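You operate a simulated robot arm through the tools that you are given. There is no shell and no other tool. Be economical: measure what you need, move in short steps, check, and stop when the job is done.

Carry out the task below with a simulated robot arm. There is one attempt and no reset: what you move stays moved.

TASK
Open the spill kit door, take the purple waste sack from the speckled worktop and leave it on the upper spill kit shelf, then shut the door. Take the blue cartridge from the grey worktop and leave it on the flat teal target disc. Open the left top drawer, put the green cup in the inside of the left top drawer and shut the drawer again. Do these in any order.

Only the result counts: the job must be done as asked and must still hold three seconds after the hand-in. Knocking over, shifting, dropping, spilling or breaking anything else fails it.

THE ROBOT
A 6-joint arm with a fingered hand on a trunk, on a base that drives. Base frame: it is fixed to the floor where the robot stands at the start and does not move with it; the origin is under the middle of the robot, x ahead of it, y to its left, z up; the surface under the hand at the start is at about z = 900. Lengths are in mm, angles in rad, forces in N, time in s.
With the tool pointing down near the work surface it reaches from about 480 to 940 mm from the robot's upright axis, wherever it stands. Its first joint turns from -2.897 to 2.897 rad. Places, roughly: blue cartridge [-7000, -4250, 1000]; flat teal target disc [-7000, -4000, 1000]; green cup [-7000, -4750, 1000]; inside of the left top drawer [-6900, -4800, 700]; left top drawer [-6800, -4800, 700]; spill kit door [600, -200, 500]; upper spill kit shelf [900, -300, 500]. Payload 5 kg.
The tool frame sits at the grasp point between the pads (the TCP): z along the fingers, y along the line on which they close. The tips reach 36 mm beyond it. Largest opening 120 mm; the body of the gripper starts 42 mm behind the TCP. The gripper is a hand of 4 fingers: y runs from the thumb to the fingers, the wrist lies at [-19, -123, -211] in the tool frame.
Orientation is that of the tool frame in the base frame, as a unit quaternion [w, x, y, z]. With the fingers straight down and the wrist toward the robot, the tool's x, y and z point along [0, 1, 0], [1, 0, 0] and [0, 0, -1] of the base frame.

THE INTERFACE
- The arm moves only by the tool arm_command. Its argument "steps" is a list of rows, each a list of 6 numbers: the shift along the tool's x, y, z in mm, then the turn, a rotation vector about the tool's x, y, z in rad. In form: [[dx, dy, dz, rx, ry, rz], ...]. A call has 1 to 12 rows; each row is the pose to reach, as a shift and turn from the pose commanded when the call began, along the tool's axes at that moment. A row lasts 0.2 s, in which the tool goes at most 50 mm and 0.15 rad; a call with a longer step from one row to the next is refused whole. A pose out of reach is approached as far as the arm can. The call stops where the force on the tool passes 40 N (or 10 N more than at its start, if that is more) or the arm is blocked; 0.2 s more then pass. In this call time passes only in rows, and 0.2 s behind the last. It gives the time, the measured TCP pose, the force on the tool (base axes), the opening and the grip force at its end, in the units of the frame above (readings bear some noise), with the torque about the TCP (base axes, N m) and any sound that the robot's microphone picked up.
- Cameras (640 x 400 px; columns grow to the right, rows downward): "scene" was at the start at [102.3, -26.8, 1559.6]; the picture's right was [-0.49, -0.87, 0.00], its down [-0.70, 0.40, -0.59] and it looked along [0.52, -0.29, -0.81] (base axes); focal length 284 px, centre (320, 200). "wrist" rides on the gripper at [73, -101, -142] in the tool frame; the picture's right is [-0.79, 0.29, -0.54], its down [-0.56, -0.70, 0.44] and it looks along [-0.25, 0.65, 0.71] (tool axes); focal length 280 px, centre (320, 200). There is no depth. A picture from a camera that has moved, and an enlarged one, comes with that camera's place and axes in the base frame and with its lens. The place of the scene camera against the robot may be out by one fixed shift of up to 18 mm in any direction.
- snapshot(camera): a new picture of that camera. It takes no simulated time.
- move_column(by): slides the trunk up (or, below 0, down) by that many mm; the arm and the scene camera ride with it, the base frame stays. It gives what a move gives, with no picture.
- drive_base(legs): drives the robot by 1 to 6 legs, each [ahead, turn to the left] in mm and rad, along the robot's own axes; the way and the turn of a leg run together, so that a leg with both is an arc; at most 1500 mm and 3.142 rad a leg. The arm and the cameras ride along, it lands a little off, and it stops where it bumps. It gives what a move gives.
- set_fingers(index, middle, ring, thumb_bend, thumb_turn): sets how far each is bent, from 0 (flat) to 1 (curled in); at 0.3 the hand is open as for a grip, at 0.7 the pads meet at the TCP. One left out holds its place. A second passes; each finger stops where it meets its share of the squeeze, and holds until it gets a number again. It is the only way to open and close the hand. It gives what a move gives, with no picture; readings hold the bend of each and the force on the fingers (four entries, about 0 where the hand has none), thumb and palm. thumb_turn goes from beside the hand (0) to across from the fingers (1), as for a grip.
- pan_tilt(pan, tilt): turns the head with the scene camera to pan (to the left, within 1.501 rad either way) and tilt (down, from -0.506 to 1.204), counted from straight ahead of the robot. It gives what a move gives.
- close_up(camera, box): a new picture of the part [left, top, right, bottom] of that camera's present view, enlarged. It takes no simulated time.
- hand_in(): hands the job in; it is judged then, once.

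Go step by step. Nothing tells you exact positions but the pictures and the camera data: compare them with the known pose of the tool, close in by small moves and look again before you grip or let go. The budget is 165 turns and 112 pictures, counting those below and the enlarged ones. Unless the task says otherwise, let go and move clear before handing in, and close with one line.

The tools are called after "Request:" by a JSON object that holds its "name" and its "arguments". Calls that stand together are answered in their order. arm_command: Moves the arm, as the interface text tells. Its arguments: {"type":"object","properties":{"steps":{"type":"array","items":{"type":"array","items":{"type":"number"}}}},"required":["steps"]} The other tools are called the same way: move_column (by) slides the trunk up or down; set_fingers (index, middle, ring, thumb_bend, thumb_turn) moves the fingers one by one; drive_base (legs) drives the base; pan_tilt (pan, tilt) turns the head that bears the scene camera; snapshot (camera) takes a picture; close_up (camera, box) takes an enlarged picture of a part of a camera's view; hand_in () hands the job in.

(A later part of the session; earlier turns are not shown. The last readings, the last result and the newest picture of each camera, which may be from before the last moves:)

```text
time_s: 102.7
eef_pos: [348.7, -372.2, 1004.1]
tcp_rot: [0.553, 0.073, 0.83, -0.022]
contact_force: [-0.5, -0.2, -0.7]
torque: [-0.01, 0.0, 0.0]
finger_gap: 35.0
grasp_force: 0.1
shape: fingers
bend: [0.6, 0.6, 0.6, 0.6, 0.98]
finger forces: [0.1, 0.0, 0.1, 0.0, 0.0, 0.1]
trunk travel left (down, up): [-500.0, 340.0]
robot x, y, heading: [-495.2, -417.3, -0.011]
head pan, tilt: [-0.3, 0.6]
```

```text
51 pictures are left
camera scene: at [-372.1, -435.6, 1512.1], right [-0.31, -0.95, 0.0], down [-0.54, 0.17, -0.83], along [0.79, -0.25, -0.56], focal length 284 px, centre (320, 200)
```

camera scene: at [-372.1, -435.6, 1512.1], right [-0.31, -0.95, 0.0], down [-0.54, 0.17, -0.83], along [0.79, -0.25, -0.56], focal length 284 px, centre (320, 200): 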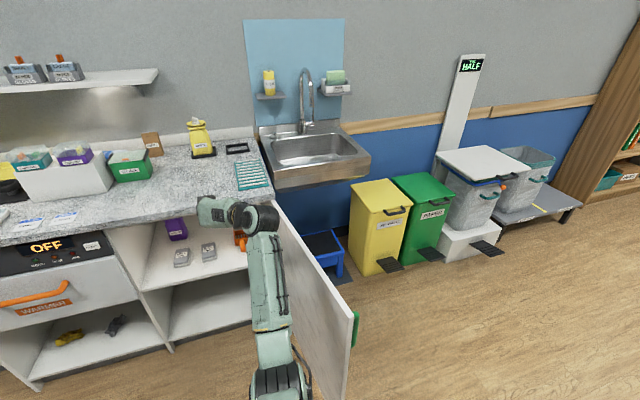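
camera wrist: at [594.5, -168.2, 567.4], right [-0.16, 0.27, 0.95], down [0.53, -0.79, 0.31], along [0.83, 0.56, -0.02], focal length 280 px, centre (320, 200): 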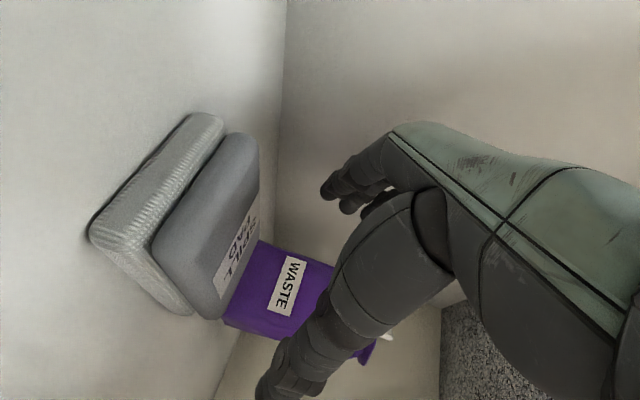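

Sack visible and upright on the shelf. Now the hand goes over the door to its outer side and down.

Request:
{"name": "arm_command", "arguments": {"steps": [[1.5, -44, -9, 0, 0, 0], [3, -88, -18, 0, 0, 0], [4.5, -132, -27, 0, 0, 0], [6, -176, -35, 0, 0, 0], [7.5, -220, -44, 0, 0, 0], [9, -264, -53, 0, 0, 0], [10.5, -308, -62, 0, 0, 0], [12, -352, -71, 0, 0, 0], [13.5, -396, -80, 0, 0, 0], [15, -440, -88, 0, 0, 0]]}}

Request:
{"name": "move_column", "arguments": {"by": -275}}

Request:
{"name": "snapshot", "arguments": {"camera": "scene"}}

```text
time_s: 104.9
eef_pos: [195.9, -797.9, 1005.9]
tcp_rot: [0.554, 0.073, 0.829, -0.022]
contact_force: [-0.5, -0.9, -0.6]
torque: [0.02, -0.02, 0.0]
finger_gap: 34.6
grasp_force: 0.1
shape: fingers
bend: [0.6, 0.6, 0.6, 0.6, 0.98]
finger forces: [0.1, 0.0, 0.0, 0.0, 0.0, 0.0]
trunk travel left (down, up): [-500.0, 340.0]
robot x, y, heading: [-496.4, -418.7, -0.005]
head pan, tilt: [-0.3, 0.6]
```

```text
time_s: 107.7
eef_pos: [197.1, -796.2, 731.4]
tcp_rot: [0.552, 0.073, 0.83, -0.023]
contact_force: [-0.2, 0.7, -0.1]
torque: [0.0, 0.0, 0.01]
finger_gap: 34.4
grasp_force: 0.0
shape: fingers
bend: [0.6, 0.6, 0.6, 0.6, 0.98]
finger forces: [0.1, 0.0, 0.1, 0.1, 0.1, 0.1]
trunk travel left (down, up): [-225.0, 615.0]
robot x, y, heading: [-493.0, -419.5, -0.011]
head pan, tilt: [-0.3, 0.6]
```

```text
50 pictures are left
camera scene: at [-372.2, -435.8, 1237.1], right [-0.31, -0.95, 0.0], down [-0.54, 0.17, -0.83], along [0.79, -0.25, -0.56], focal length 284 px, centre (320, 200)
```

scene: 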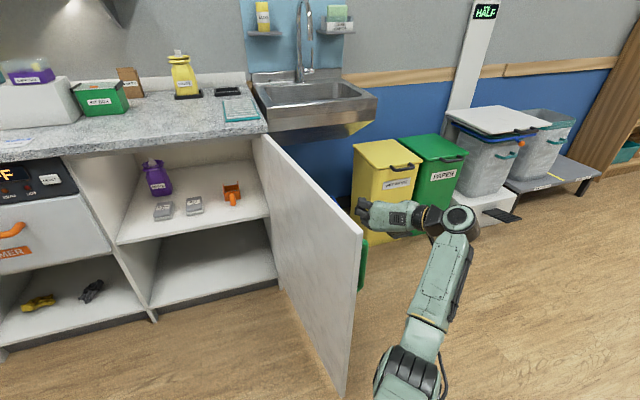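

The hand is on the outer side. Sweeping left to push the door closed.

Request:
{"name": "arm_command", "arguments": {"steps": [[4, 48, -4, 0, 0, 0], [8, 96, -8, 0, 0, 0], [14, 141, -16, 0, 0, 0], [20, 186, -24, 0, 0, 0], [25, 231, -32, 0, 0, 0], [26, 277, -29, 0, 0, 0], [27, 322, -26, 0, 0, 0], [28, 367, -23, 0, 0, 0], [25, 400, -12, 0, 0, 0], [21, 432, 0, 0, 0, 0], [18, 464, 12, 0, 0, 0]]}}

Request:
{"name": "snapshot", "arguments": {"camera": "scene"}}

```text
time_s: 110.1
eef_pos: [269.1, -335.4, 728.5]
tcp_rot: [0.552, 0.073, 0.83, -0.023]
contact_force: [-0.6, 0.9, -0.8]
torque: [0.02, 0.01, 0.02]
finger_gap: 34.3
grasp_force: 0.1
shape: fingers
bend: [0.6, 0.6, 0.6, 0.6, 0.98]
finger forces: [0.0, 0.1, 0.0, 0.0, 0.0, 0.0]
trunk travel left (down, up): [-225.0, 615.0]
robot x, y, heading: [-490.6, -418.8, -0.012]
head pan, tilt: [-0.3, 0.6]
```

```text
49 pictures are left
camera scene: at [-371.9, -435.2, 1237.1], right [-0.31, -0.95, 0.0], down [-0.54, 0.17, -0.83], along [0.79, -0.25, -0.57], focal length 284 px, centre (320, 200)
```

scene: 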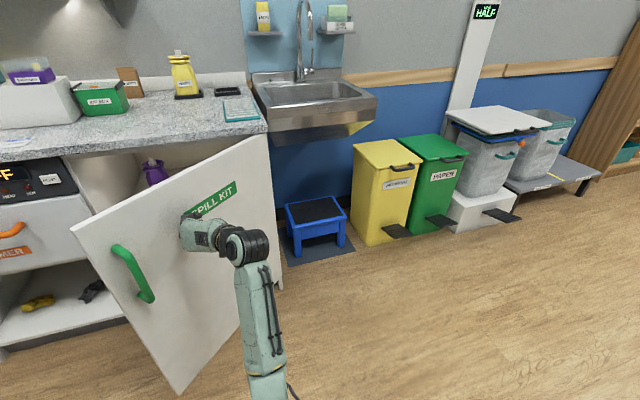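

Works well. Continuing the arc with the arm, then a straight drive ahead to finish closing.

Request:
{"name": "arm_command", "arguments": {"steps": [[-6, 30, 20, 0, 0, 0], [-13, 58, 38, 0, 0, 0], [-20, 83, 57, 0, 0, 0]]}}

Request:
{"name": "drive_base", "arguments": {"legs": [[160, 0]]}}

Request:
{"name": "snapshot", "arguments": {"camera": "scene"}}

```text
time_s: 110.9
eef_pos: [340.9, -262.3, 729.5]
tcp_rot: [0.553, 0.073, 0.83, -0.022]
contact_force: [0.3, -0.1, -0.1]
torque: [-0.02, -0.02, 0.01]
finger_gap: 34.7
grasp_force: 0.1
shape: fingers
bend: [0.6, 0.6, 0.6, 0.6, 0.98]
finger forces: [0.0, 0.0, 0.0, 0.0, 0.0, 0.0]
trunk travel left (down, up): [-225.0, 615.0]
robot x, y, heading: [-494.7, -414.6, -0.015]
head pan, tilt: [-0.3, 0.6]
```

```text
time_s: 112.4
eef_pos: [500.7, -263.3, 729.0]
tcp_rot: [0.553, 0.072, 0.83, -0.023]
contact_force: [-0.5, -0.1, -0.2]
torque: [0.04, -0.02, 0.03]
finger_gap: 34.4
grasp_force: 0.3
shape: fingers
bend: [0.6, 0.6, 0.6, 0.6, 0.98]
finger forces: [0.1, 0.0, 0.0, 0.1, 0.0, 0.0]
trunk travel left (down, up): [-225.0, 615.0]
robot x, y, heading: [-334.3, -419.3, -0.009]
head pan, tilt: [-0.3, 0.6]
```

```text
48 pictures are left
camera scene: at [-212.2, -437.0, 1237.0], right [-0.3, -0.95, 0.0], down [-0.54, 0.17, -0.82], along [0.79, -0.25, -0.57], focal length 284 px, centre (320, 200)
```

scene: 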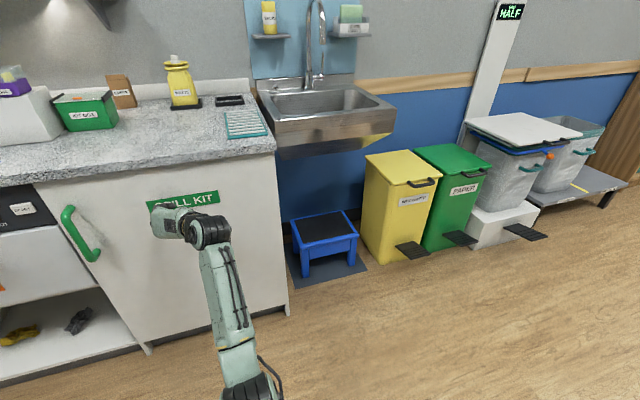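

Nearly shut. Pushing gently forward until it meets resistance.

Request:
{"name": "arm_command", "arguments": {"steps": [[-8, 3, 18, 0, 0, 0], [-15, 5, 37, 0, 0, 0], [-23, 8, 55, 0, 0, 0], [-30, 11, 73, 0, 0, 0]]}}

Request:
{"name": "snapshot", "arguments": {"camera": "scene"}}

```text
time_s: 113.0
eef_pos: [527.7, -252.4, 729.6]
tcp_rot: [0.55, 0.064, 0.832, -0.015]
contact_force: [-24.4, 2.2, 4.1]
torque: [-0.05, -0.63, 0.2]
finger_gap: 34.5
grasp_force: 11.9
shape: fingers
bend: [0.6, 0.62, 0.72, 0.6, 0.98]
finger forces: [0.0, 7.9, 16.0, 0.0, 0.0, 0.1]
trunk travel left (down, up): [-225.0, 615.0]
robot x, y, heading: [-335.8, -422.4, -0.01]
head pan, tilt: [-0.3, 0.6]
stopped in row 3: the force on the tool passed its limit at 48 N (the readings are from after the stop); the commanded pose is now the measured one
```

```text
47 pictures are left
camera scene: at [-216.4, -437.2, 1237.4], right [-0.3, -0.95, 0.0], down [-0.54, 0.17, -0.83], along [0.79, -0.25, -0.56], focal length 284 px, centre (320, 200)
```

scene: 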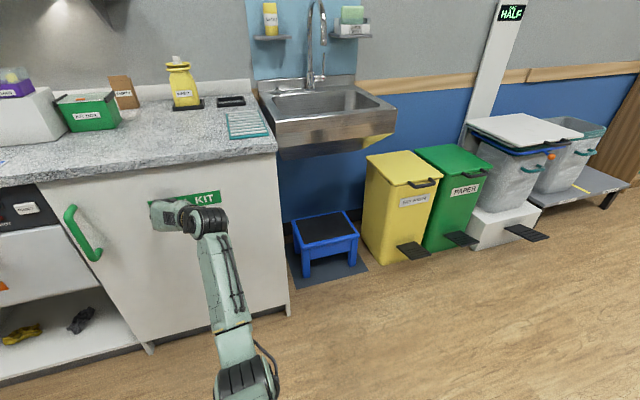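

The door is shut. I'll back off, draw the arm in, and turn right to look for the route to the other area.

Request:
{"name": "drive_base", "arguments": {"legs": [[-200, 0]]}}

Request:
{"name": "arm_command", "arguments": {"steps": [[18, -6, -44, 0, 0, 0], [36, -12, -88, 0, 0, 0], [54, -18, -132, 0, 0, 0], [72, -24, -176, 0, 0, 0]]}}

Request:
{"name": "close_up", "arguments": {"camera": "scene", "box": [0, 80, 320, 280]}}

Request:
{"name": "move_column", "arguments": {"by": 300}}

Request:
{"name": "drive_base", "arguments": {"legs": [[0, -1.57]]}}

Request:
{"name": "pan_tilt", "arguments": {"pan": 0.0, "tilt": 0.35}}

Request:
{"name": "snapshot", "arguments": {"camera": "scene"}}

Request:
{"name": "pan_tilt", "arguments": {"pan": -1.3, "tilt": 0.35}}

Request:
{"name": "snapshot", "arguments": {"camera": "scene"}}

```text
time_s: 114.7
eef_pos: [330.4, -253.7, 726.3]
tcp_rot: [0.55, 0.067, 0.832, -0.018]
contact_force: [-0.7, 0.2, -0.5]
torque: [0.02, 0.0, 0.0]
finger_gap: 34.5
grasp_force: 0.0
shape: fingers
bend: [0.6, 0.6, 0.6, 0.6, 0.98]
finger forces: [0.1, 0.0, 0.0, 0.1, 0.1, 0.1]
trunk travel left (down, up): [-225.0, 615.0]
robot x, y, heading: [-542.8, -417.7, -0.008]
head pan, tilt: [-0.3, 0.6]
```

```text
time_s: 115.7
eef_pos: [138.1, -253.0, 732.7]
tcp_rot: [0.549, 0.068, 0.833, -0.017]
contact_force: [-0.7, 0.8, 0.7]
torque: [0.0, -0.03, 0.03]
finger_gap: 34.3
grasp_force: 0.1
shape: fingers
bend: [0.6, 0.6, 0.6, 0.6, 0.98]
finger forces: [0.0, 0.0, 0.0, 0.1, 0.0, 0.0]
trunk travel left (down, up): [-225.0, 615.0]
robot x, y, heading: [-536.9, -419.4, -0.01]
head pan, tilt: [-0.3, 0.6]
```

```text
2.00 times, centred on (160, 180) of scene
camera zoom: at [-414.7, -435.4, 1237.2], right [-0.3, -0.95, 0.0], down [-0.54, 0.17, -0.83], along [0.79, -0.25, -0.56], focal length 569 px, centre (640, 240)
```

zoom: 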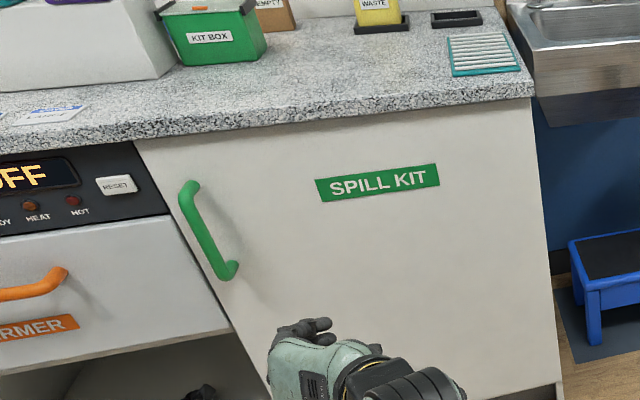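

```text
time_s: 118.7
eef_pos: [140.5, -252.1, 1030.7]
tcp_rot: [0.549, 0.067, 0.833, -0.017]
contact_force: [0.2, -0.6, -0.7]
torque: [-0.05, 0.0, 0.02]
finger_gap: 34.5
grasp_force: 0.0
shape: fingers
bend: [0.6, 0.6, 0.6, 0.6, 0.98]
finger forces: [0.1, 0.1, 0.1, 0.1, 0.1, 0.0]
trunk travel left (down, up): [-525.0, 315.0]
robot x, y, heading: [-535.1, -413.9, -0.003]
head pan, tilt: [-0.3, 0.6]
```

```text
time_s: 123.7
eef_pos: [-388.3, -1096.4, 1031.0]
tcp_rot: [0.372, 0.642, 0.535, -0.404]
contact_force: [0.4, 0.9, 0.1]
torque: [-0.01, -0.01, 0.02]
finger_gap: 34.7
grasp_force: 0.1
shape: fingers
bend: [0.6, 0.6, 0.6, 0.6, 0.98]
finger forces: [0.0, 0.0, 0.0, 0.0, 0.0, 0.0]
trunk travel left (down, up): [-525.0, 315.0]
robot x, y, heading: [-531.7, -414.1, -1.597]
head pan, tilt: [-0.3, 0.6]
```

```text
time_s: 124.5
eef_pos: [-387.0, -1097.8, 1031.5]
tcp_rot: [0.371, 0.643, 0.534, -0.405]
contact_force: [-0.6, 0.0, 0.5]
torque: [-0.03, -0.02, 0.01]
finger_gap: 34.8
grasp_force: 0.1
shape: fingers
bend: [0.6, 0.6, 0.6, 0.6, 0.98]
finger forces: [0.0, 0.0, 0.0, 0.1, 0.0, 0.1]
trunk travel left (down, up): [-525.0, 315.0]
robot x, y, heading: [-536.6, -413.7, -1.603]
head pan, tilt: [0.0, 0.351]
```

```text
45 pictures are left
camera scene: at [-532.2, -531.6, 1559.8], right [-1.0, 0.03, 0.0], down [0.01, 0.34, -0.94], along [-0.03, -0.94, -0.34], focal length 284 px, centre (320, 200)
```

scene: 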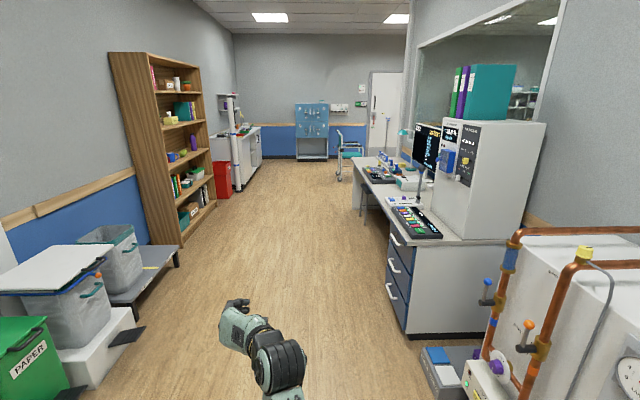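

```text
time_s: 126.0
eef_pos: [-387.1, -1097.8, 1031.4]
tcp_rot: [0.371, 0.643, 0.534, -0.405]
contact_force: [0.2, -0.2, 0.8]
torque: [0.01, -0.01, 0.0]
finger_gap: 34.6
grasp_force: 0.0
shape: fingers
bend: [0.6, 0.6, 0.6, 0.6, 0.98]
finger forces: [0.0, 0.0, 0.0, 0.0, 0.0, 0.0]
trunk travel left (down, up): [-525.0, 315.0]
robot x, y, heading: [-538.2, -417.9, -1.596]
head pan, tilt: [-1.3, 0.351]
```

```text
44 pictures are left
camera scene: at [-619.8, -460.9, 1559.9], right [-0.24, 0.97, 0.0], down [0.33, 0.08, -0.94], along [-0.91, -0.23, -0.34], focal length 284 px, centre (320, 200)
```

scene: 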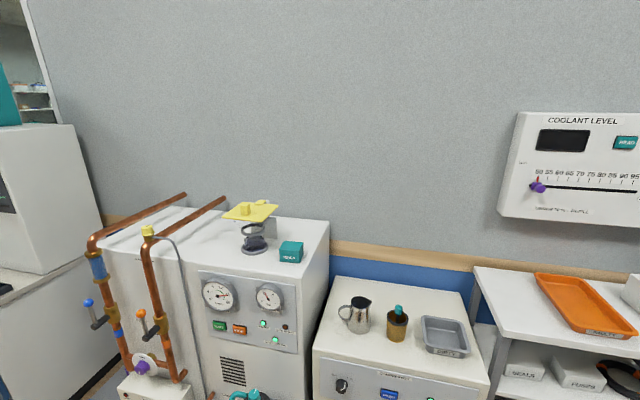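

The way leads down the aisle (toward -y), with furniture on both sides. I'll drive down the middle about 3 m and look again.

Request:
{"name": "drive_base", "arguments": {"legs": [[0, 0.1], [1500, 0], [1500, 0], [0, -0.08]]}}

Request:
{"name": "pan_tilt", "arguments": {"pan": -0.5, "tilt": 0.3}}

Request:
{"name": "snapshot", "arguments": {"camera": "scene"}}

```text
time_s: 142.9
eef_pos: [-196.8, -4061.3, 1031.2]
tcp_rot: [0.371, 0.642, 0.535, -0.404]
contact_force: [0.3, 0.5, 0.4]
torque: [-0.01, -0.01, -0.02]
finger_gap: 34.5
grasp_force: 0.0
shape: fingers
bend: [0.6, 0.6, 0.6, 0.6, 0.98]
finger forces: [0.0, 0.0, 0.0, 0.0, 0.0, 0.0]
trunk travel left (down, up): [-525.0, 315.0]
robot x, y, heading: [-342.9, -3375.9, -1.598]
head pan, tilt: [-1.3, 0.351]
```

```text
time_s: 144.0
eef_pos: [-196.1, -4063.6, 1032.2]
tcp_rot: [0.372, 0.642, 0.535, -0.405]
contact_force: [-0.2, -0.5, -0.3]
torque: [0.02, 0.02, -0.05]
finger_gap: 34.7
grasp_force: 0.0
shape: fingers
bend: [0.6, 0.6, 0.6, 0.6, 0.98]
finger forces: [0.0, 0.1, 0.0, 0.0, 0.0, 0.1]
trunk travel left (down, up): [-525.0, 315.0]
robot x, y, heading: [-345.7, -3384.5, -1.601]
head pan, tilt: [-0.499, 0.3]
```

```text
43 pictures are left
camera scene: at [-384.8, -3483.7, 1564.6], right [-0.86, 0.51, 0.0], down [0.15, 0.26, -0.96], along [-0.48, -0.82, -0.3], focal length 284 px, centre (320, 200)
```

scene: 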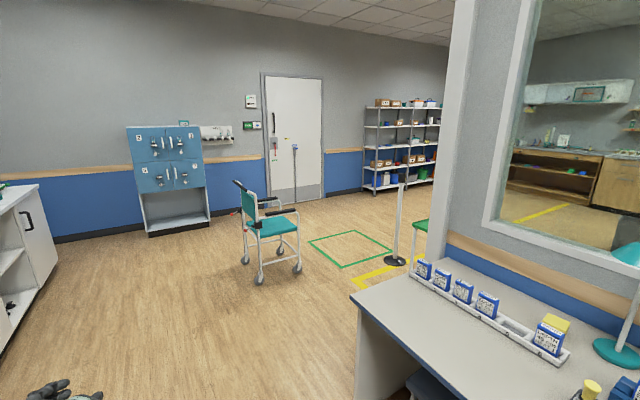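

The aisle opens to the right (west) beyond the desk end; there's a chair near (-1200, -5860) and a stanchion near (-2450, -5410). I'll go to y ≈ -5000, turn west and look.

Request:
{"name": "drive_base", "arguments": {"legs": [[1500, 0], [100, 0], [0, -1.54]]}}

Request:
{"name": "pan_tilt", "arguments": {"pan": 0.0, "tilt": 0.4}}

Request:
{"name": "snapshot", "arguments": {"camera": "scene"}}

```text
time_s: 157.5
eef_pos: [-1057.7, -5191.1, 1032.1]
tcp_rot: [-0.008, 0.834, -0.052, -0.549]
contact_force: [0.0, -0.1, -0.4]
torque: [0.03, -0.01, 0.02]
finger_gap: 34.6
grasp_force: 0.0
shape: fingers
bend: [0.6, 0.6, 0.6, 0.6, 0.98]
finger forces: [0.0, 0.0, 0.0, 0.1, 0.0, 0.1]
trunk travel left (down, up): [-525.0, 315.0]
robot x, y, heading: [-385.1, -5002.1, -3.114]
head pan, tilt: [-0.499, 0.3]
```

```text
time_s: 158.4
eef_pos: [-1057.3, -5192.1, 1031.2]
tcp_rot: [-0.007, 0.834, -0.053, -0.549]
contact_force: [-0.8, 0.1, 0.6]
torque: [0.0, 0.01, 0.03]
finger_gap: 34.5
grasp_force: 0.0
shape: fingers
bend: [0.6, 0.6, 0.6, 0.6, 0.98]
finger forces: [0.0, 0.1, 0.1, 0.0, 0.1, 0.0]
trunk travel left (down, up): [-525.0, 315.0]
robot x, y, heading: [-384.2, -5004.5, -3.11]
head pan, tilt: [0.0, 0.4]
```

```text
42 pictures are left
camera scene: at [-501.7, -4997.4, 1555.3], right [-0.03, 1.0, 0.0], down [0.39, 0.01, -0.92], along [-0.92, -0.02, -0.39], focal length 284 px, centre (320, 200)
```

scene: 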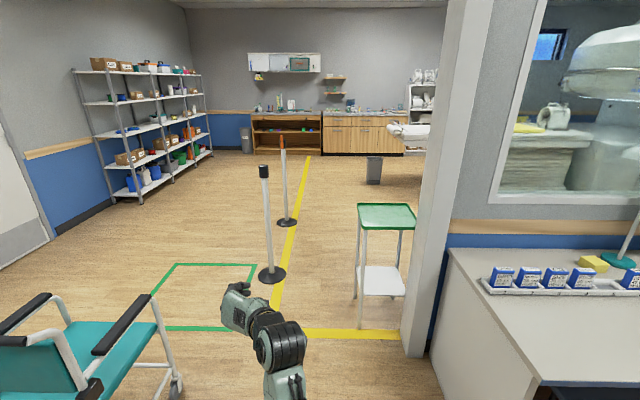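

The gap between green table and stanchion is narrow, so I'll go round the left of the stanchions, between the chair and the first stanchion, then west along y ≈ -6000.

Request:
{"name": "drive_base", "arguments": {"legs": [[0, 0.04], [1338, 0], [0, 1.036], [961, 0], [0, -1.089]]}}

Request:
{"name": "pan_tilt", "arguments": {"pan": -0.3, "tilt": 0.35}}

Request:
{"name": "snapshot", "arguments": {"camera": "scene"}}

```text
time_s: 177.6
eef_pos: [-2823.6, -6135.9, 1031.1]
tcp_rot: [-0.014, 0.833, -0.062, -0.549]
contact_force: [0.5, 0.0, 0.5]
torque: [0.02, 0.02, 0.0]
finger_gap: 34.4
grasp_force: 0.1
shape: fingers
bend: [0.6, 0.6, 0.6, 0.6, 0.98]
finger forces: [0.1, 0.1, 0.0, 0.0, 0.0, 0.0]
trunk travel left (down, up): [-525.0, 315.0]
robot x, y, heading: [-2150.4, -5968.0, -3.141]
head pan, tilt: [0.0, 0.4]
```

```text
time_s: 178.4
eef_pos: [-2824.9, -6134.8, 1031.5]
tcp_rot: [-0.015, 0.833, -0.062, -0.549]
contact_force: [0.1, 0.7, 0.0]
torque: [0.02, -0.02, 0.04]
finger_gap: 34.6
grasp_force: 0.1
shape: fingers
bend: [0.6, 0.6, 0.6, 0.6, 0.98]
finger forces: [0.0, 0.0, 0.0, 0.0, 0.0, 0.0]
trunk travel left (down, up): [-525.0, 315.0]
robot x, y, heading: [-2148.5, -5965.1, -3.14]
head pan, tilt: [-0.3, 0.351]
```

```text
41 pictures are left
camera scene: at [-2259.8, -5927.8, 1559.8], right [0.29, 0.96, 0.0], down [0.33, -0.1, -0.94], along [-0.9, 0.27, -0.34], focal length 284 px, centre (320, 200)
```

scene: 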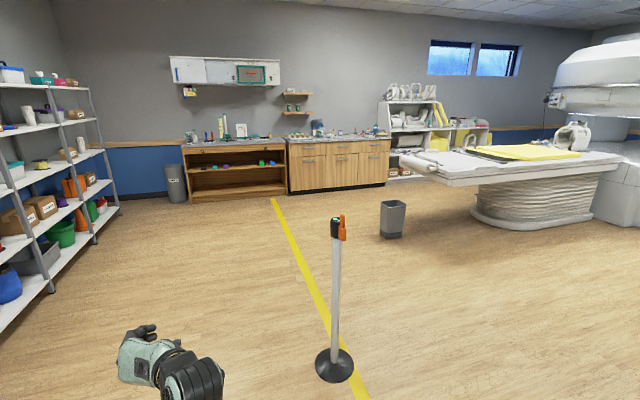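

The wooden counter with drawers is ahead at x ≈ -7000. I'll go straight past the second stanchion, then diagonally to a place in front of the counter.

Request:
{"name": "drive_base", "arguments": {"legs": [[1400, 0], [500, 0], [0, -0.631], [1400, 0], [830, 0], [0, 0.631]]}}

Request:
{"name": "pan_tilt", "arguments": {"pan": 0.0, "tilt": 0.5}}

Request:
{"name": "snapshot", "arguments": {"camera": "scene"}}

```text
time_s: 204.5
eef_pos: [-6541.6, -4894.6, 1032.3]
tcp_rot: [-0.004, 0.834, -0.049, -0.55]
contact_force: [0.4, 0.3, -1.0]
torque: [-0.01, 0.01, -0.03]
finger_gap: 34.4
grasp_force: 0.0
shape: fingers
bend: [0.6, 0.6, 0.6, 0.6, 0.98]
finger forces: [0.1, 0.1, 0.1, 0.0, 0.1, 0.1]
trunk travel left (down, up): [-525.0, 315.0]
robot x, y, heading: [-5875.0, -4701.6, -3.102]
head pan, tilt: [-0.3, 0.351]
```

```text
time_s: 205.3
eef_pos: [-6540.5, -4896.4, 1031.2]
tcp_rot: [-0.004, 0.834, -0.049, -0.549]
contact_force: [-0.2, 0.6, 0.6]
torque: [0.0, 0.0, -0.03]
finger_gap: 34.3
grasp_force: 0.0
shape: fingers
bend: [0.6, 0.6, 0.6, 0.6, 0.98]
finger forces: [0.0, 0.0, 0.0, 0.0, 0.0, 0.0]
trunk travel left (down, up): [-525.0, 315.0]
robot x, y, heading: [-5868.8, -4703.2, -3.099]
head pan, tilt: [0.0, 0.499]
```

```text
40 pictures are left
camera scene: at [-5985.5, -4695.5, 1546.2], right [-0.04, 1.0, 0.0], down [0.48, 0.02, -0.88], along [-0.88, -0.03, -0.48], focal length 284 px, centre (320, 200)
```

scene: 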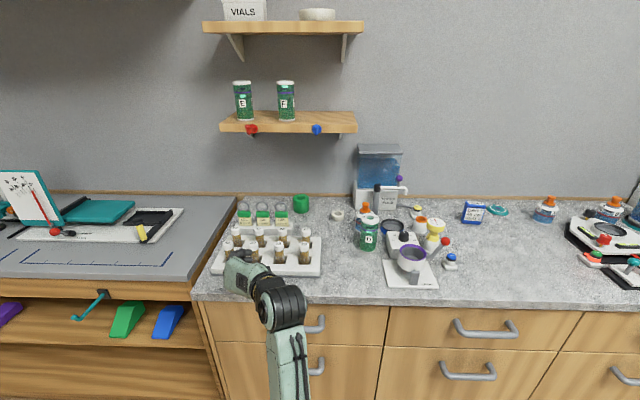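

I see the counter; now enlarging to identify the green cup, blue cartridge, teal disc and the drawers.

Request:
{"name": "close_up", "arguments": {"camera": "scene", "box": [200, 180, 380, 292]}}

Request:
{"name": "close_up", "arguments": {"camera": "scene", "box": [370, 180, 550, 292]}}

Request:
{"name": "close_up", "arguments": {"camera": "scene", "box": [190, 280, 382, 400]}}

```text
3.56 times, centred on (290, 236) of scene
camera zoom: at [-5985.5, -4695.5, 1546.2], right [-0.04, 1.0, 0.0], down [0.48, 0.02, -0.88], along [-0.88, -0.03, -0.48], focal length 1011 px, centre (427, 72)
```

zoom: 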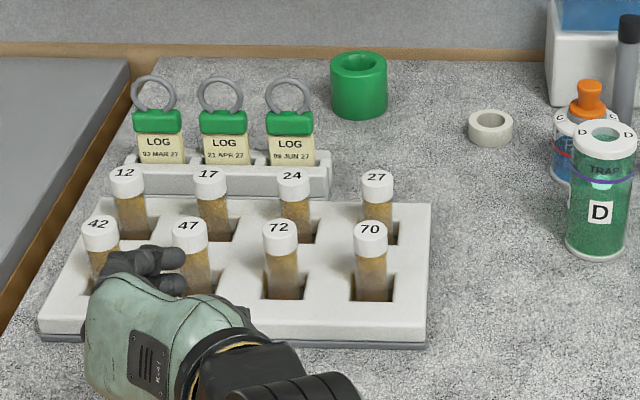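

```text
3.56 times, centred on (460, 236) of scene
camera zoom: at [-5985.5, -4695.5, 1546.2], right [-0.04, 1.0, 0.0], down [0.48, 0.02, -0.88], along [-0.88, -0.03, -0.48], focal length 1011 px, centre (-178, 72)
```

zoom: 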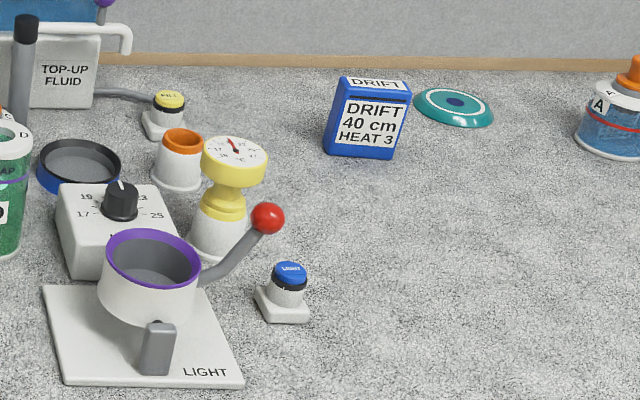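

```text
3.33 times, centred on (286, 340) of scene
camera zoom: at [-5985.5, -4695.5, 1546.2], right [-0.04, 1.0, 0.0], down [0.48, 0.02, -0.88], along [-0.88, -0.03, -0.48], focal length 948 px, centre (433, -267)
```

zoom: 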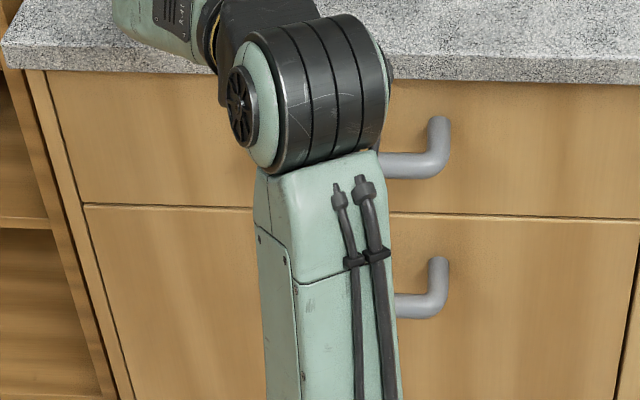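

Green cup ≈ (-7054, -4814), blue "DRIFT" cartridge ≈ (-6986, -4108), teal disc ≈ (-7100, -3946); left top drawer handle is under the arm. I'll back up a bit, and turn the hand to point down.

Request:
{"name": "drive_base", "arguments": {"legs": [[-250, 0]]}}

Request:
{"name": "arm_command", "arguments": {"steps": [[0, 0, 0, 0.0716, 0.0762, 0.1029], [0, 0, 0, 0.1432, 0.1523, 0.2058], [0, 0, 0, 0.2148, 0.2285, 0.3088], [0, 0, 0, 0.2863, 0.3047, 0.4117], [0, 0, 0, 0.3579, 0.3808, 0.5146], [0, 0, 0, 0.4295, 0.457, 0.6175], [0, 0, 0, 0.5011, 0.5332, 0.7204], [0, 0, 0, 0.5727, 0.6093, 0.8233], [0, 0, 0, 0.6443, 0.6855, 0.9263], [0, 0, 0, 0.7158, 0.7617, 1.0292], [0, 0, 0, 0.7874, 0.8378, 1.1321], [0, 0, 0, 0.859, 0.914, 1.235]]}}

Request:
{"name": "snapshot", "arguments": {"camera": "scene"}}

```text
time_s: 207.2
eef_pos: [-6288.2, -4885.7, 1030.8]
tcp_rot: [-0.003, 0.834, -0.049, -0.55]
contact_force: [0.0, 0.6, 0.5]
torque: [-0.03, -0.01, -0.03]
finger_gap: 34.5
grasp_force: 0.1
shape: fingers
bend: [0.6, 0.6, 0.6, 0.6, 0.98]
finger forces: [0.0, 0.1, 0.0, 0.1, 0.0, 0.1]
trunk travel left (down, up): [-525.0, 315.0]
robot x, y, heading: [-5620.8, -4693.2, -3.106]
head pan, tilt: [0.0, 0.499]
```

```text
time_s: 209.8
eef_pos: [-6289.5, -4884.4, 1032.2]
tcp_rot: [0.0, 0.722, -0.691, 0.0]
contact_force: [0.4, 0.4, -0.4]
torque: [0.01, -0.02, 0.02]
finger_gap: 34.1
grasp_force: 0.1
shape: fingers
bend: [0.6, 0.6, 0.6, 0.6, 0.98]
finger forces: [0.1, 0.1, 0.0, 0.0, 0.0, 0.1]
trunk travel left (down, up): [-525.0, 315.0]
robot x, y, heading: [-5619.6, -4691.5, -3.105]
head pan, tilt: [0.0, 0.499]
```

```text
36 pictures are left
camera scene: at [-5733.5, -4686.1, 1546.1], right [-0.04, 1.0, 0.0], down [0.48, 0.02, -0.88], along [-0.88, -0.03, -0.48], focal length 284 px, centre (320, 200)
```

scene: 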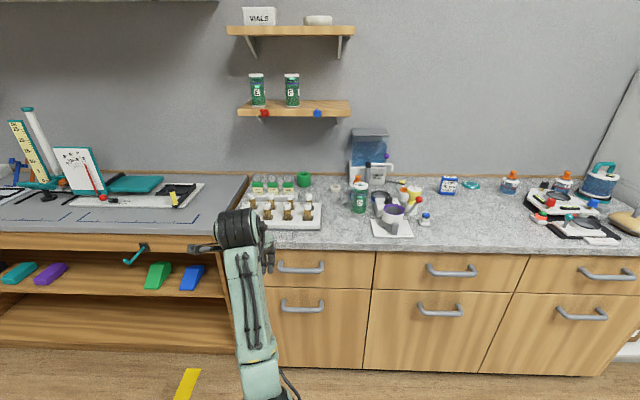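

Counter height is about 905; drawer handle about z 820. First the cartridge: I'll raise the hand and move the robot in front of it.

Request:
{"name": "move_column", "arguments": {"by": 200}}

Request:
{"name": "drive_base", "arguments": {"legs": [[0, -0.857], [836, 0], [0, 0.821]]}}

Request:
{"name": "pan_tilt", "arguments": {"pan": -0.1, "tilt": 0.75}}

Request:
{"name": "snapshot", "arguments": {"camera": "scene"}}

```text
time_s: 212.0
eef_pos: [-6288.9, -4886.7, 1231.4]
tcp_rot: [-0.001, 0.723, -0.691, -0.002]
contact_force: [0.4, -0.1, 0.6]
torque: [0.01, -0.02, -0.05]
finger_gap: 34.6
grasp_force: 0.0
shape: fingers
bend: [0.6, 0.6, 0.6, 0.6, 0.98]
finger forces: [0.0, 0.1, 0.1, 0.0, 0.1, 0.0]
trunk travel left (down, up): [-725.0, 115.0]
robot x, y, heading: [-5618.6, -4692.5, -3.102]
head pan, tilt: [0.0, 0.499]
```

```text
time_s: 221.9
eef_pos: [-6869.1, -4267.4, 1230.9]
tcp_rot: [-0.002, 0.713, -0.701, -0.001]
contact_force: [-0.3, 0.2, -0.6]
torque: [-0.02, 0.03, 0.01]
finger_gap: 34.3
grasp_force: 0.1
shape: fingers
bend: [0.6, 0.6, 0.6, 0.6, 0.98]
finger forces: [0.1, 0.0, 0.0, 0.0, 0.0, 0.0]
trunk travel left (down, up): [-725.0, 115.0]
robot x, y, heading: [-6196.9, -4091.3, -3.135]
head pan, tilt: [0.0, 0.499]
```

```text
time_s: 222.7
eef_pos: [-6869.9, -4267.8, 1231.5]
tcp_rot: [-0.001, 0.713, -0.702, 0.0]
contact_force: [-0.2, -0.4, 0.6]
torque: [-0.04, 0.0, 0.02]
finger_gap: 34.6
grasp_force: 0.1
shape: fingers
bend: [0.6, 0.6, 0.6, 0.6, 0.98]
finger forces: [0.0, 0.1, 0.0, 0.0, 0.1, 0.0]
trunk travel left (down, up): [-725.0, 115.0]
robot x, y, heading: [-6193.7, -4091.2, -3.131]
head pan, tilt: [-0.099, 0.75]
```

```text
35 pictures are left
camera scene: at [-6301.1, -4076.3, 1724.3], right [0.09, 1.0, 0.0], down [0.68, -0.06, -0.73], along [-0.73, 0.07, -0.68], focal length 284 px, centre (320, 200)
```

scene: 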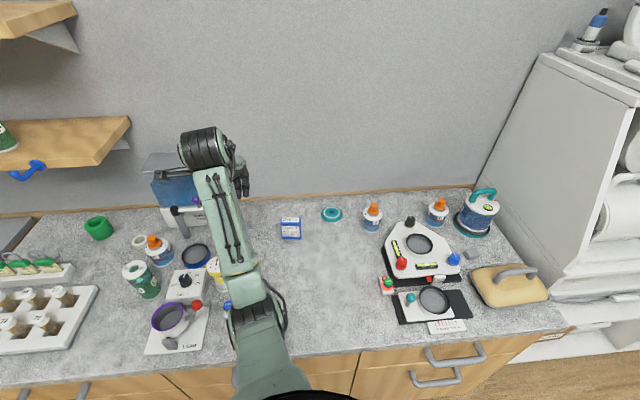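

Request:
{"name": "close_up", "arguments": {"camera": "scene", "box": [250, 180, 390, 268]}}

```text
4.55 times, centred on (320, 224) of scene
camera zoom: at [-6301.1, -4076.3, 1724.3], right [0.09, 1.0, 0.0], down [0.68, -0.06, -0.73], along [-0.73, 0.07, -0.68], focal length 1292 px, centre (320, 91)
```

zoom: 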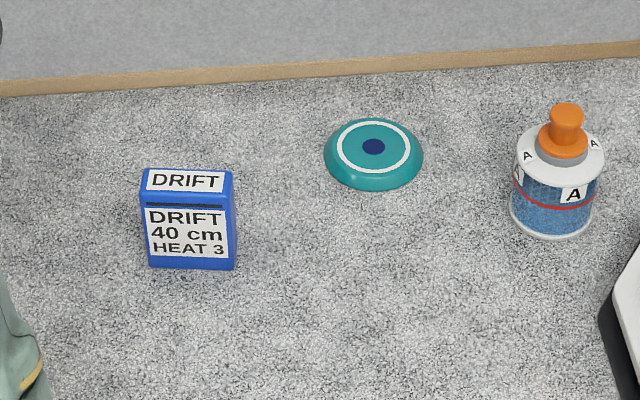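

Cartridge centre ≈ (-6998, -4113), 38 mm thick, top z ≈ 983; disc centre ≈ (-7090, -3954). I'll align above the cartridge with a modest opening and look with the wrist camera.

Request:
{"name": "set_fingers", "arguments": {"index": 0.4, "middle": 0.4, "ring": 0.4, "thumb_bend": 0.4}}

Request:
{"name": "arm_command", "arguments": {"steps": [[-31, 25, 0, 0, 0, 0.03], [-63, 50, 0, 0, 0, 0.06], [-94, 75, 0, 0, 0, 0.09], [-126, 100, 0, 0, 0, 0.11], [-157, 126, 0, 0, 0, 0.136]]}}

Request:
{"name": "move_column", "arguments": {"by": -170}}

Request:
{"name": "snapshot", "arguments": {"camera": "wrist"}}

Request:
{"name": "snapshot", "arguments": {"camera": "scene"}}

```text
time_s: 223.7
eef_pos: [-6869.5, -4267.5, 1232.2]
tcp_rot: [-0.001, 0.713, -0.701, 0.0]
contact_force: [-0.9, 0.4, -0.5]
torque: [-0.03, 0.04, -0.03]
finger_gap: 93.7
grasp_force: 0.0
shape: fingers
bend: [0.4, 0.4, 0.4, 0.4, 0.98]
finger forces: [0.1, 0.1, 0.0, 0.1, 0.0, 0.1]
trunk travel left (down, up): [-725.0, 115.0]
robot x, y, heading: [-6196.1, -4090.3, -3.136]
head pan, tilt: [-0.099, 0.75]
```

```text
time_s: 224.9
eef_pos: [-6999.9, -4110.9, 1230.5]
tcp_rot: [-0.001, -0.664, 0.748, 0.0]
contact_force: [0.2, 0.6, -0.6]
torque: [-0.03, -0.01, 0.0]
finger_gap: 94.0
grasp_force: 0.2
shape: fingers
bend: [0.4, 0.4, 0.4, 0.4, 0.98]
finger forces: [0.0, 0.0, 0.0, 0.1, 0.0, 0.1]
trunk travel left (down, up): [-725.0, 115.0]
robot x, y, heading: [-6195.2, -4094.1, -3.135]
head pan, tilt: [-0.099, 0.75]
```

```text
time_s: 226.8
eef_pos: [-6997.9, -4112.2, 1059.7]
tcp_rot: [0.0, -0.664, 0.748, 0.0]
contact_force: [-0.4, -0.7, -0.4]
torque: [-0.02, 0.0, -0.03]
finger_gap: 94.1
grasp_force: 0.1
shape: fingers
bend: [0.4, 0.4, 0.4, 0.4, 0.98]
finger forces: [0.0, 0.0, 0.1, 0.0, 0.0, 0.1]
trunk travel left (down, up): [-555.0, 285.0]
robot x, y, heading: [-6200.2, -4096.3, -3.136]
head pan, tilt: [-0.099, 0.75]
```

```text
33 pictures are left
camera wrist: at [-6907.7, -4197.0, 1202.1], right [-0.19, 0.82, 0.54], down [0.76, 0.47, -0.44], along [-0.62, 0.33, -0.71], focal length 280 px, centre (320, 200)
```

wrist: 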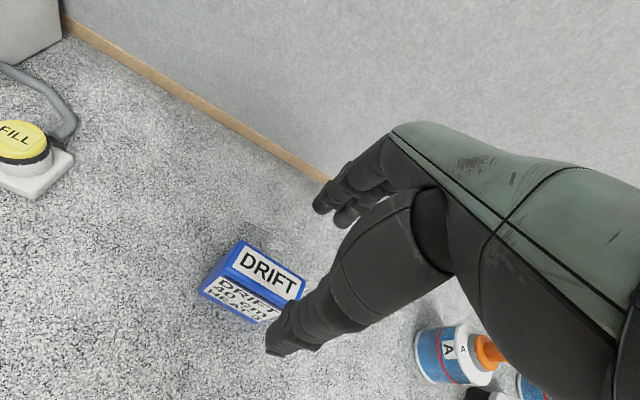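

```text
32 pictures are left
camera scene: at [-6301.0, -4076.0, 1554.3], right [0.09, 1.0, 0.0], down [0.68, -0.06, -0.73], along [-0.73, 0.07, -0.68], focal length 284 px, centre (320, 200)
```

scene: 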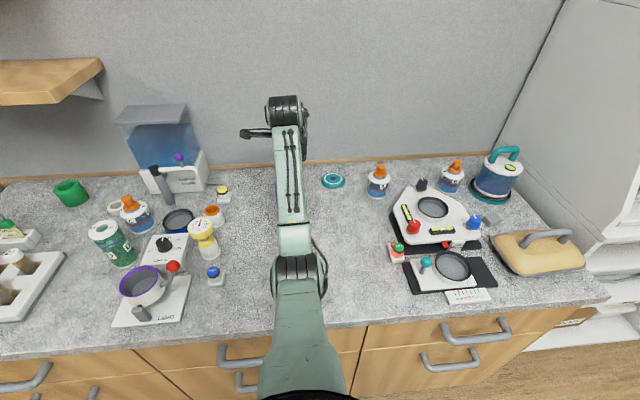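

Aligned to within about 8 mm and the yaw matches. Descending over the cartridge.

Request:
{"name": "arm_command", "arguments": {"steps": [[8, 1, 30, 0, 0, 0], [8, 2, 60, 0, 0, 0], [8, 2, 85, 0, 0, 0], [8, 2, 104, 0, 0, 0]]}}

Request:
{"name": "snapshot", "arguments": {"camera": "wrist"}}

```text
time_s: 227.8
eef_pos: [-7000.9, -4119.2, 956.1]
tcp_rot: [0.001, -0.664, 0.748, 0.001]
contact_force: [-0.1, 0.6, 1.5]
torque: [-0.05, 0.0, 0.01]
finger_gap: 93.9
grasp_force: 0.0
shape: fingers
bend: [0.4, 0.4, 0.4, 0.4, 0.98]
finger forces: [0.0, 0.1, 0.0, 0.0, 0.1, 0.1]
trunk travel left (down, up): [-555.0, 285.0]
robot x, y, heading: [-6194.2, -4096.9, -3.13]
head pan, tilt: [-0.099, 0.75]
```

```text
31 pictures are left
camera wrist: at [-6910.2, -4202.7, 1097.4], right [-0.19, 0.82, 0.54], down [0.76, 0.47, -0.44], along [-0.62, 0.33, -0.71], focal length 280 px, centre (320, 200)
```

wrist: 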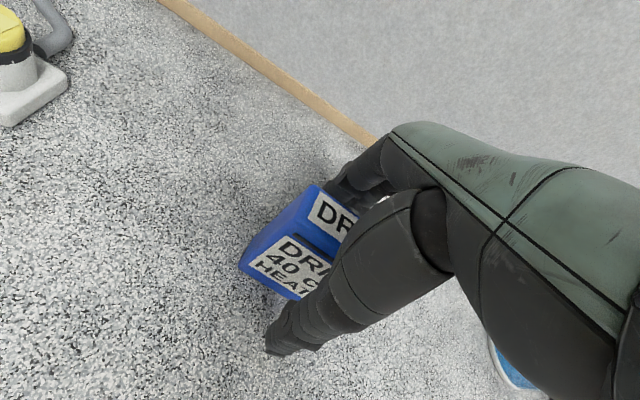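

The cartridge is between thumb and fingers. Closing.

Request:
{"name": "set_fingers", "arguments": {"index": 0.64, "middle": 0.64, "ring": 0.64, "thumb_bend": 0.64}}

Request:
{"name": "arm_command", "arguments": {"steps": [[0, 0, -30, 0, 0, 0], [0, 0, -70, 0, 0, 0]]}}

Request:
{"name": "snapshot", "arguments": {"camera": "wrist"}}

```text
time_s: 228.8
eef_pos: [-6999.9, -4118.0, 956.4]
tcp_rot: [0.001, -0.664, 0.748, 0.0]
contact_force: [0.0, 0.0, -0.4]
torque: [0.04, 0.0, 0.02]
finger_gap: 30.9
grasp_force: 3.2
shape: fingers
bend: [0.62, 0.63, 0.64, 0.61, 0.97]
finger forces: [2.1, 1.5, 0.0, 0.0, 3.5, 0.1]
trunk travel left (down, up): [-555.0, 285.0]
robot x, y, heading: [-6198.4, -4093.7, -3.136]
head pan, tilt: [-0.099, 0.75]
```

```text
time_s: 229.4
eef_pos: [-7001.4, -4118.1, 1025.2]
tcp_rot: [0.0, -0.664, 0.748, 0.001]
contact_force: [0.6, -0.1, -1.0]
torque: [-0.03, 0.0, -0.01]
finger_gap: 31.1
grasp_force: 3.7
shape: fingers
bend: [0.62, 0.63, 0.64, 0.61, 0.97]
finger forces: [2.1, 1.4, 0.1, 0.1, 3.6, 0.0]
trunk travel left (down, up): [-555.0, 285.0]
robot x, y, heading: [-6196.3, -4092.1, -3.129]
head pan, tilt: [-0.099, 0.75]
```

```text
30 pictures are left
camera wrist: at [-6910.9, -4202.2, 1167.6], right [-0.19, 0.82, 0.54], down [0.76, 0.47, -0.44], along [-0.62, 0.33, -0.71], focal length 280 px, centre (320, 200)
```

wrist: 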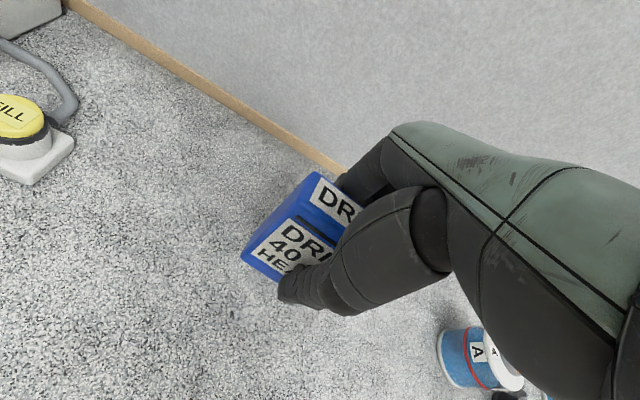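

Lifted cleanly. I'll firm up the grip and carry it above the teal disc.

Request:
{"name": "set_fingers", "arguments": {"index": 0.72, "middle": 0.72, "ring": 0.72, "thumb_bend": 0.68}}

Request:
{"name": "arm_command", "arguments": {"steps": [[-36, 28, 0, 0, 0, 0], [-72, 56, 0, 0, 0, 0], [-108, 84, 0, 0, 0, 0], [-144, 112, 0, 0, 0, 0]]}}

Request:
{"name": "snapshot", "arguments": {"camera": "wrist"}}

Request:
{"name": "close_up", "arguments": {"camera": "scene", "box": [250, 130, 410, 230]}}

```text
time_s: 230.4
eef_pos: [-7001.7, -4117.4, 1025.2]
tcp_rot: [0.0, -0.664, 0.748, 0.001]
contact_force: [0.2, 0.1, -0.7]
torque: [0.04, 0.01, 0.02]
finger_gap: 29.2
grasp_force: 13.9
shape: fingers
bend: [0.71, 0.67, 0.72, 0.61, 0.96]
finger forces: [8.1, 5.2, 0.1, 0.1, 13.4, 0.1]
trunk travel left (down, up): [-555.0, 285.0]
robot x, y, heading: [-6200.0, -4092.9, -3.134]
head pan, tilt: [-0.099, 0.75]
```

```text
time_s: 231.4
eef_pos: [-7097.1, -3961.0, 1025.2]
tcp_rot: [0.001, -0.664, 0.748, -0.001]
contact_force: [0.9, -0.4, -0.6]
torque: [-0.02, -0.02, 0.01]
finger_gap: 29.2
grasp_force: 13.4
shape: fingers
bend: [0.71, 0.67, 0.72, 0.61, 0.96]
finger forces: [8.2, 5.1, 0.1, 0.0, 13.2, 0.0]
trunk travel left (down, up): [-555.0, 285.0]
robot x, y, heading: [-6197.8, -4087.6, -3.131]
head pan, tilt: [-0.099, 0.75]
```

```text
29 pictures are left
camera wrist: at [-7005.7, -4044.8, 1167.4], right [-0.19, 0.82, 0.54], down [0.76, 0.47, -0.44], along [-0.62, 0.33, -0.72], focal length 280 px, centre (320, 200)
```

wrist: 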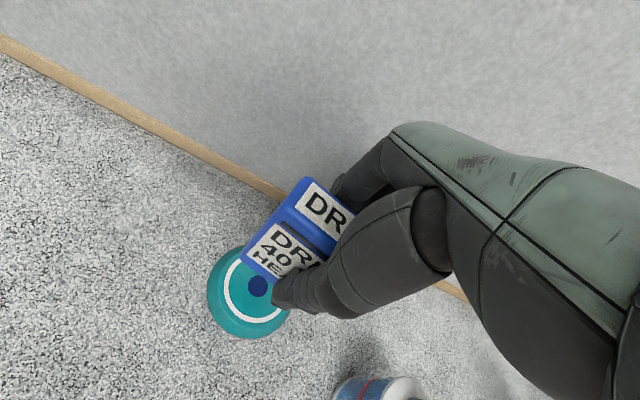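

```text
4.00 times, centred on (330, 180) of scene
camera zoom: at [-6301.8, -4073.8, 1554.1], right [0.09, 1.0, 0.0], down [0.68, -0.06, -0.73], along [-0.73, 0.07, -0.68], focal length 1137 px, centre (280, 280)
```

zoom: 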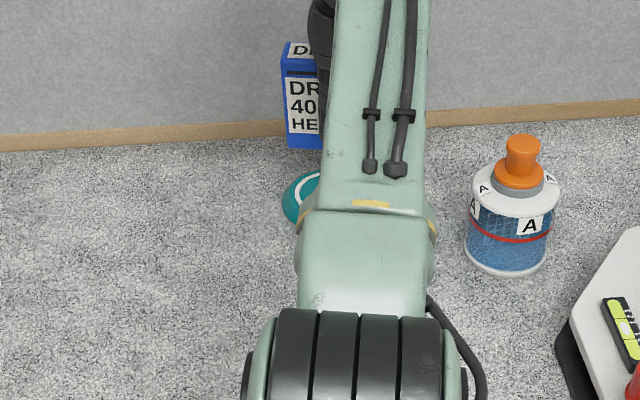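

The wrist view puts the box centre ~10 mm past the disc centre. I'll correct that and lower in small steps until it touches.

Request:
{"name": "arm_command", "arguments": {"steps": [[3, -10, 5, 0, 0, 0], [3, -10, 35, 0, 0, 0], [3, -10, 45, 0, 0, 0], [3, -10, 49, 0, 0, 0], [3, -10, 52, 0, 0, 0], [3, -10, 55, 0, 0, 0]]}}

Request:
{"name": "snapshot", "arguments": {"camera": "wrist"}}

```text
time_s: 232.8
eef_pos: [-7085.8, -3967.2, 970.6]
tcp_rot: [0.0, -0.665, 0.747, 0.001]
contact_force: [0.8, 0.2, -1.1]
torque: [-0.01, 0.0, 0.02]
finger_gap: 29.3
grasp_force: 13.7
shape: fingers
bend: [0.71, 0.67, 0.72, 0.61, 0.96]
finger forces: [8.1, 5.1, 0.1, 0.0, 13.3, 0.1]
trunk travel left (down, up): [-555.0, 285.0]
robot x, y, heading: [-6198.9, -4094.1, -3.134]
head pan, tilt: [-0.099, 0.75]
```

```text
27 pictures are left
camera wrist: at [-6995.3, -4051.8, 1112.3], right [-0.19, 0.82, 0.54], down [0.76, 0.47, -0.44], along [-0.62, 0.33, -0.71], focal length 280 px, centre (320, 200)
```

wrist: 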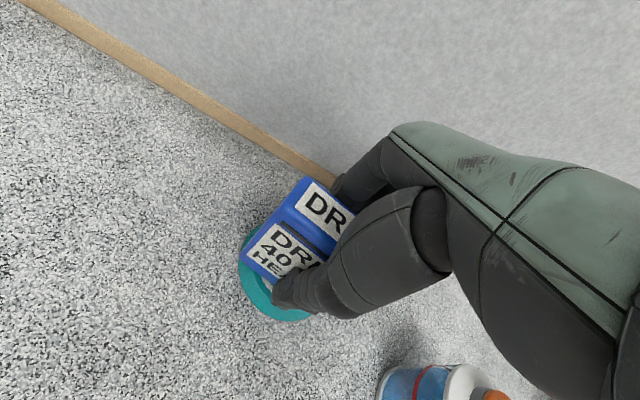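

Centred over the disc. A few more millimetres down until contact.

Request:
{"name": "arm_command", "arguments": {"steps": [[0, 0, 2, 0, 0, 0], [0, 0, 4, 0, 0, 0], [0, 0, 6, 0, 0, 0], [0, 0, 8, 0, 0, 0]]}}

```text
time_s: 233.8
eef_pos: [-7086.5, -3966.7, 965.3]
tcp_rot: [-0.001, -0.665, 0.747, 0.002]
contact_force: [0.3, 1.6, 5.5]
torque: [-0.15, -0.03, 0.0]
finger_gap: 28.9
grasp_force: 13.5
shape: fingers
bend: [0.71, 0.67, 0.72, 0.61, 0.96]
finger forces: [9.3, 4.6, 0.0, 0.1, 13.4, 0.1]
trunk travel left (down, up): [-555.0, 285.0]
robot x, y, heading: [-6195.6, -4091.5, -3.135]
head pan, tilt: [-0.099, 0.75]
```

Contact reached. Releasing and lifting straight up.

Request:
{"name": "set_fingers", "arguments": {"index": 0.42, "middle": 0.42, "ring": 0.42, "thumb_bend": 0.42}}

Request:
{"name": "arm_command", "arguments": {"steps": [[0, 0, -40, 0, 0, 0], [0, 0, -80, 0, 0, 0], [0, 0, -120, 0, 0, 0]]}}

Request:
{"name": "snapshot", "arguments": {"camera": "wrist"}}

```text
time_s: 234.8
eef_pos: [-7085.4, -3968.2, 964.1]
tcp_rot: [0.001, -0.664, 0.747, 0.0]
contact_force: [-0.1, 0.3, -0.2]
torque: [0.03, 0.0, -0.02]
finger_gap: 87.7
grasp_force: 0.1
shape: fingers
bend: [0.42, 0.42, 0.42, 0.42, 0.97]
finger forces: [0.0, 0.0, 0.0, 0.0, 0.0, 0.0]
trunk travel left (down, up): [-555.0, 285.0]
robot x, y, heading: [-6195.9, -4094.7, -3.136]
head pan, tilt: [-0.099, 0.75]
```

```text
time_s: 235.6
eef_pos: [-7085.5, -3967.4, 1084.6]
tcp_rot: [0.001, -0.664, 0.748, 0.001]
contact_force: [-0.2, -0.5, -0.2]
torque: [0.0, 0.05, 0.0]
finger_gap: 87.9
grasp_force: 0.1
shape: fingers
bend: [0.42, 0.42, 0.42, 0.42, 0.97]
finger forces: [0.1, 0.1, 0.0, 0.0, 0.0, 0.1]
trunk travel left (down, up): [-555.0, 285.0]
robot x, y, heading: [-6194.9, -4092.6, -3.129]
head pan, tilt: [-0.099, 0.75]
```

```text
26 pictures are left
camera wrist: at [-6994.8, -4052.1, 1226.0], right [-0.19, 0.82, 0.54], down [0.76, 0.47, -0.44], along [-0.62, 0.33, -0.71], focal length 280 px, centre (320, 200)
```

wrist: 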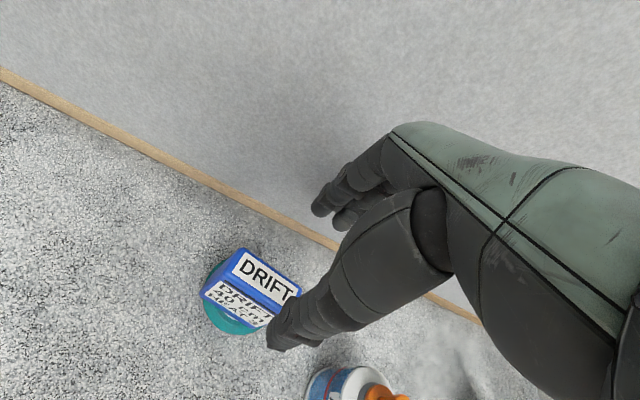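

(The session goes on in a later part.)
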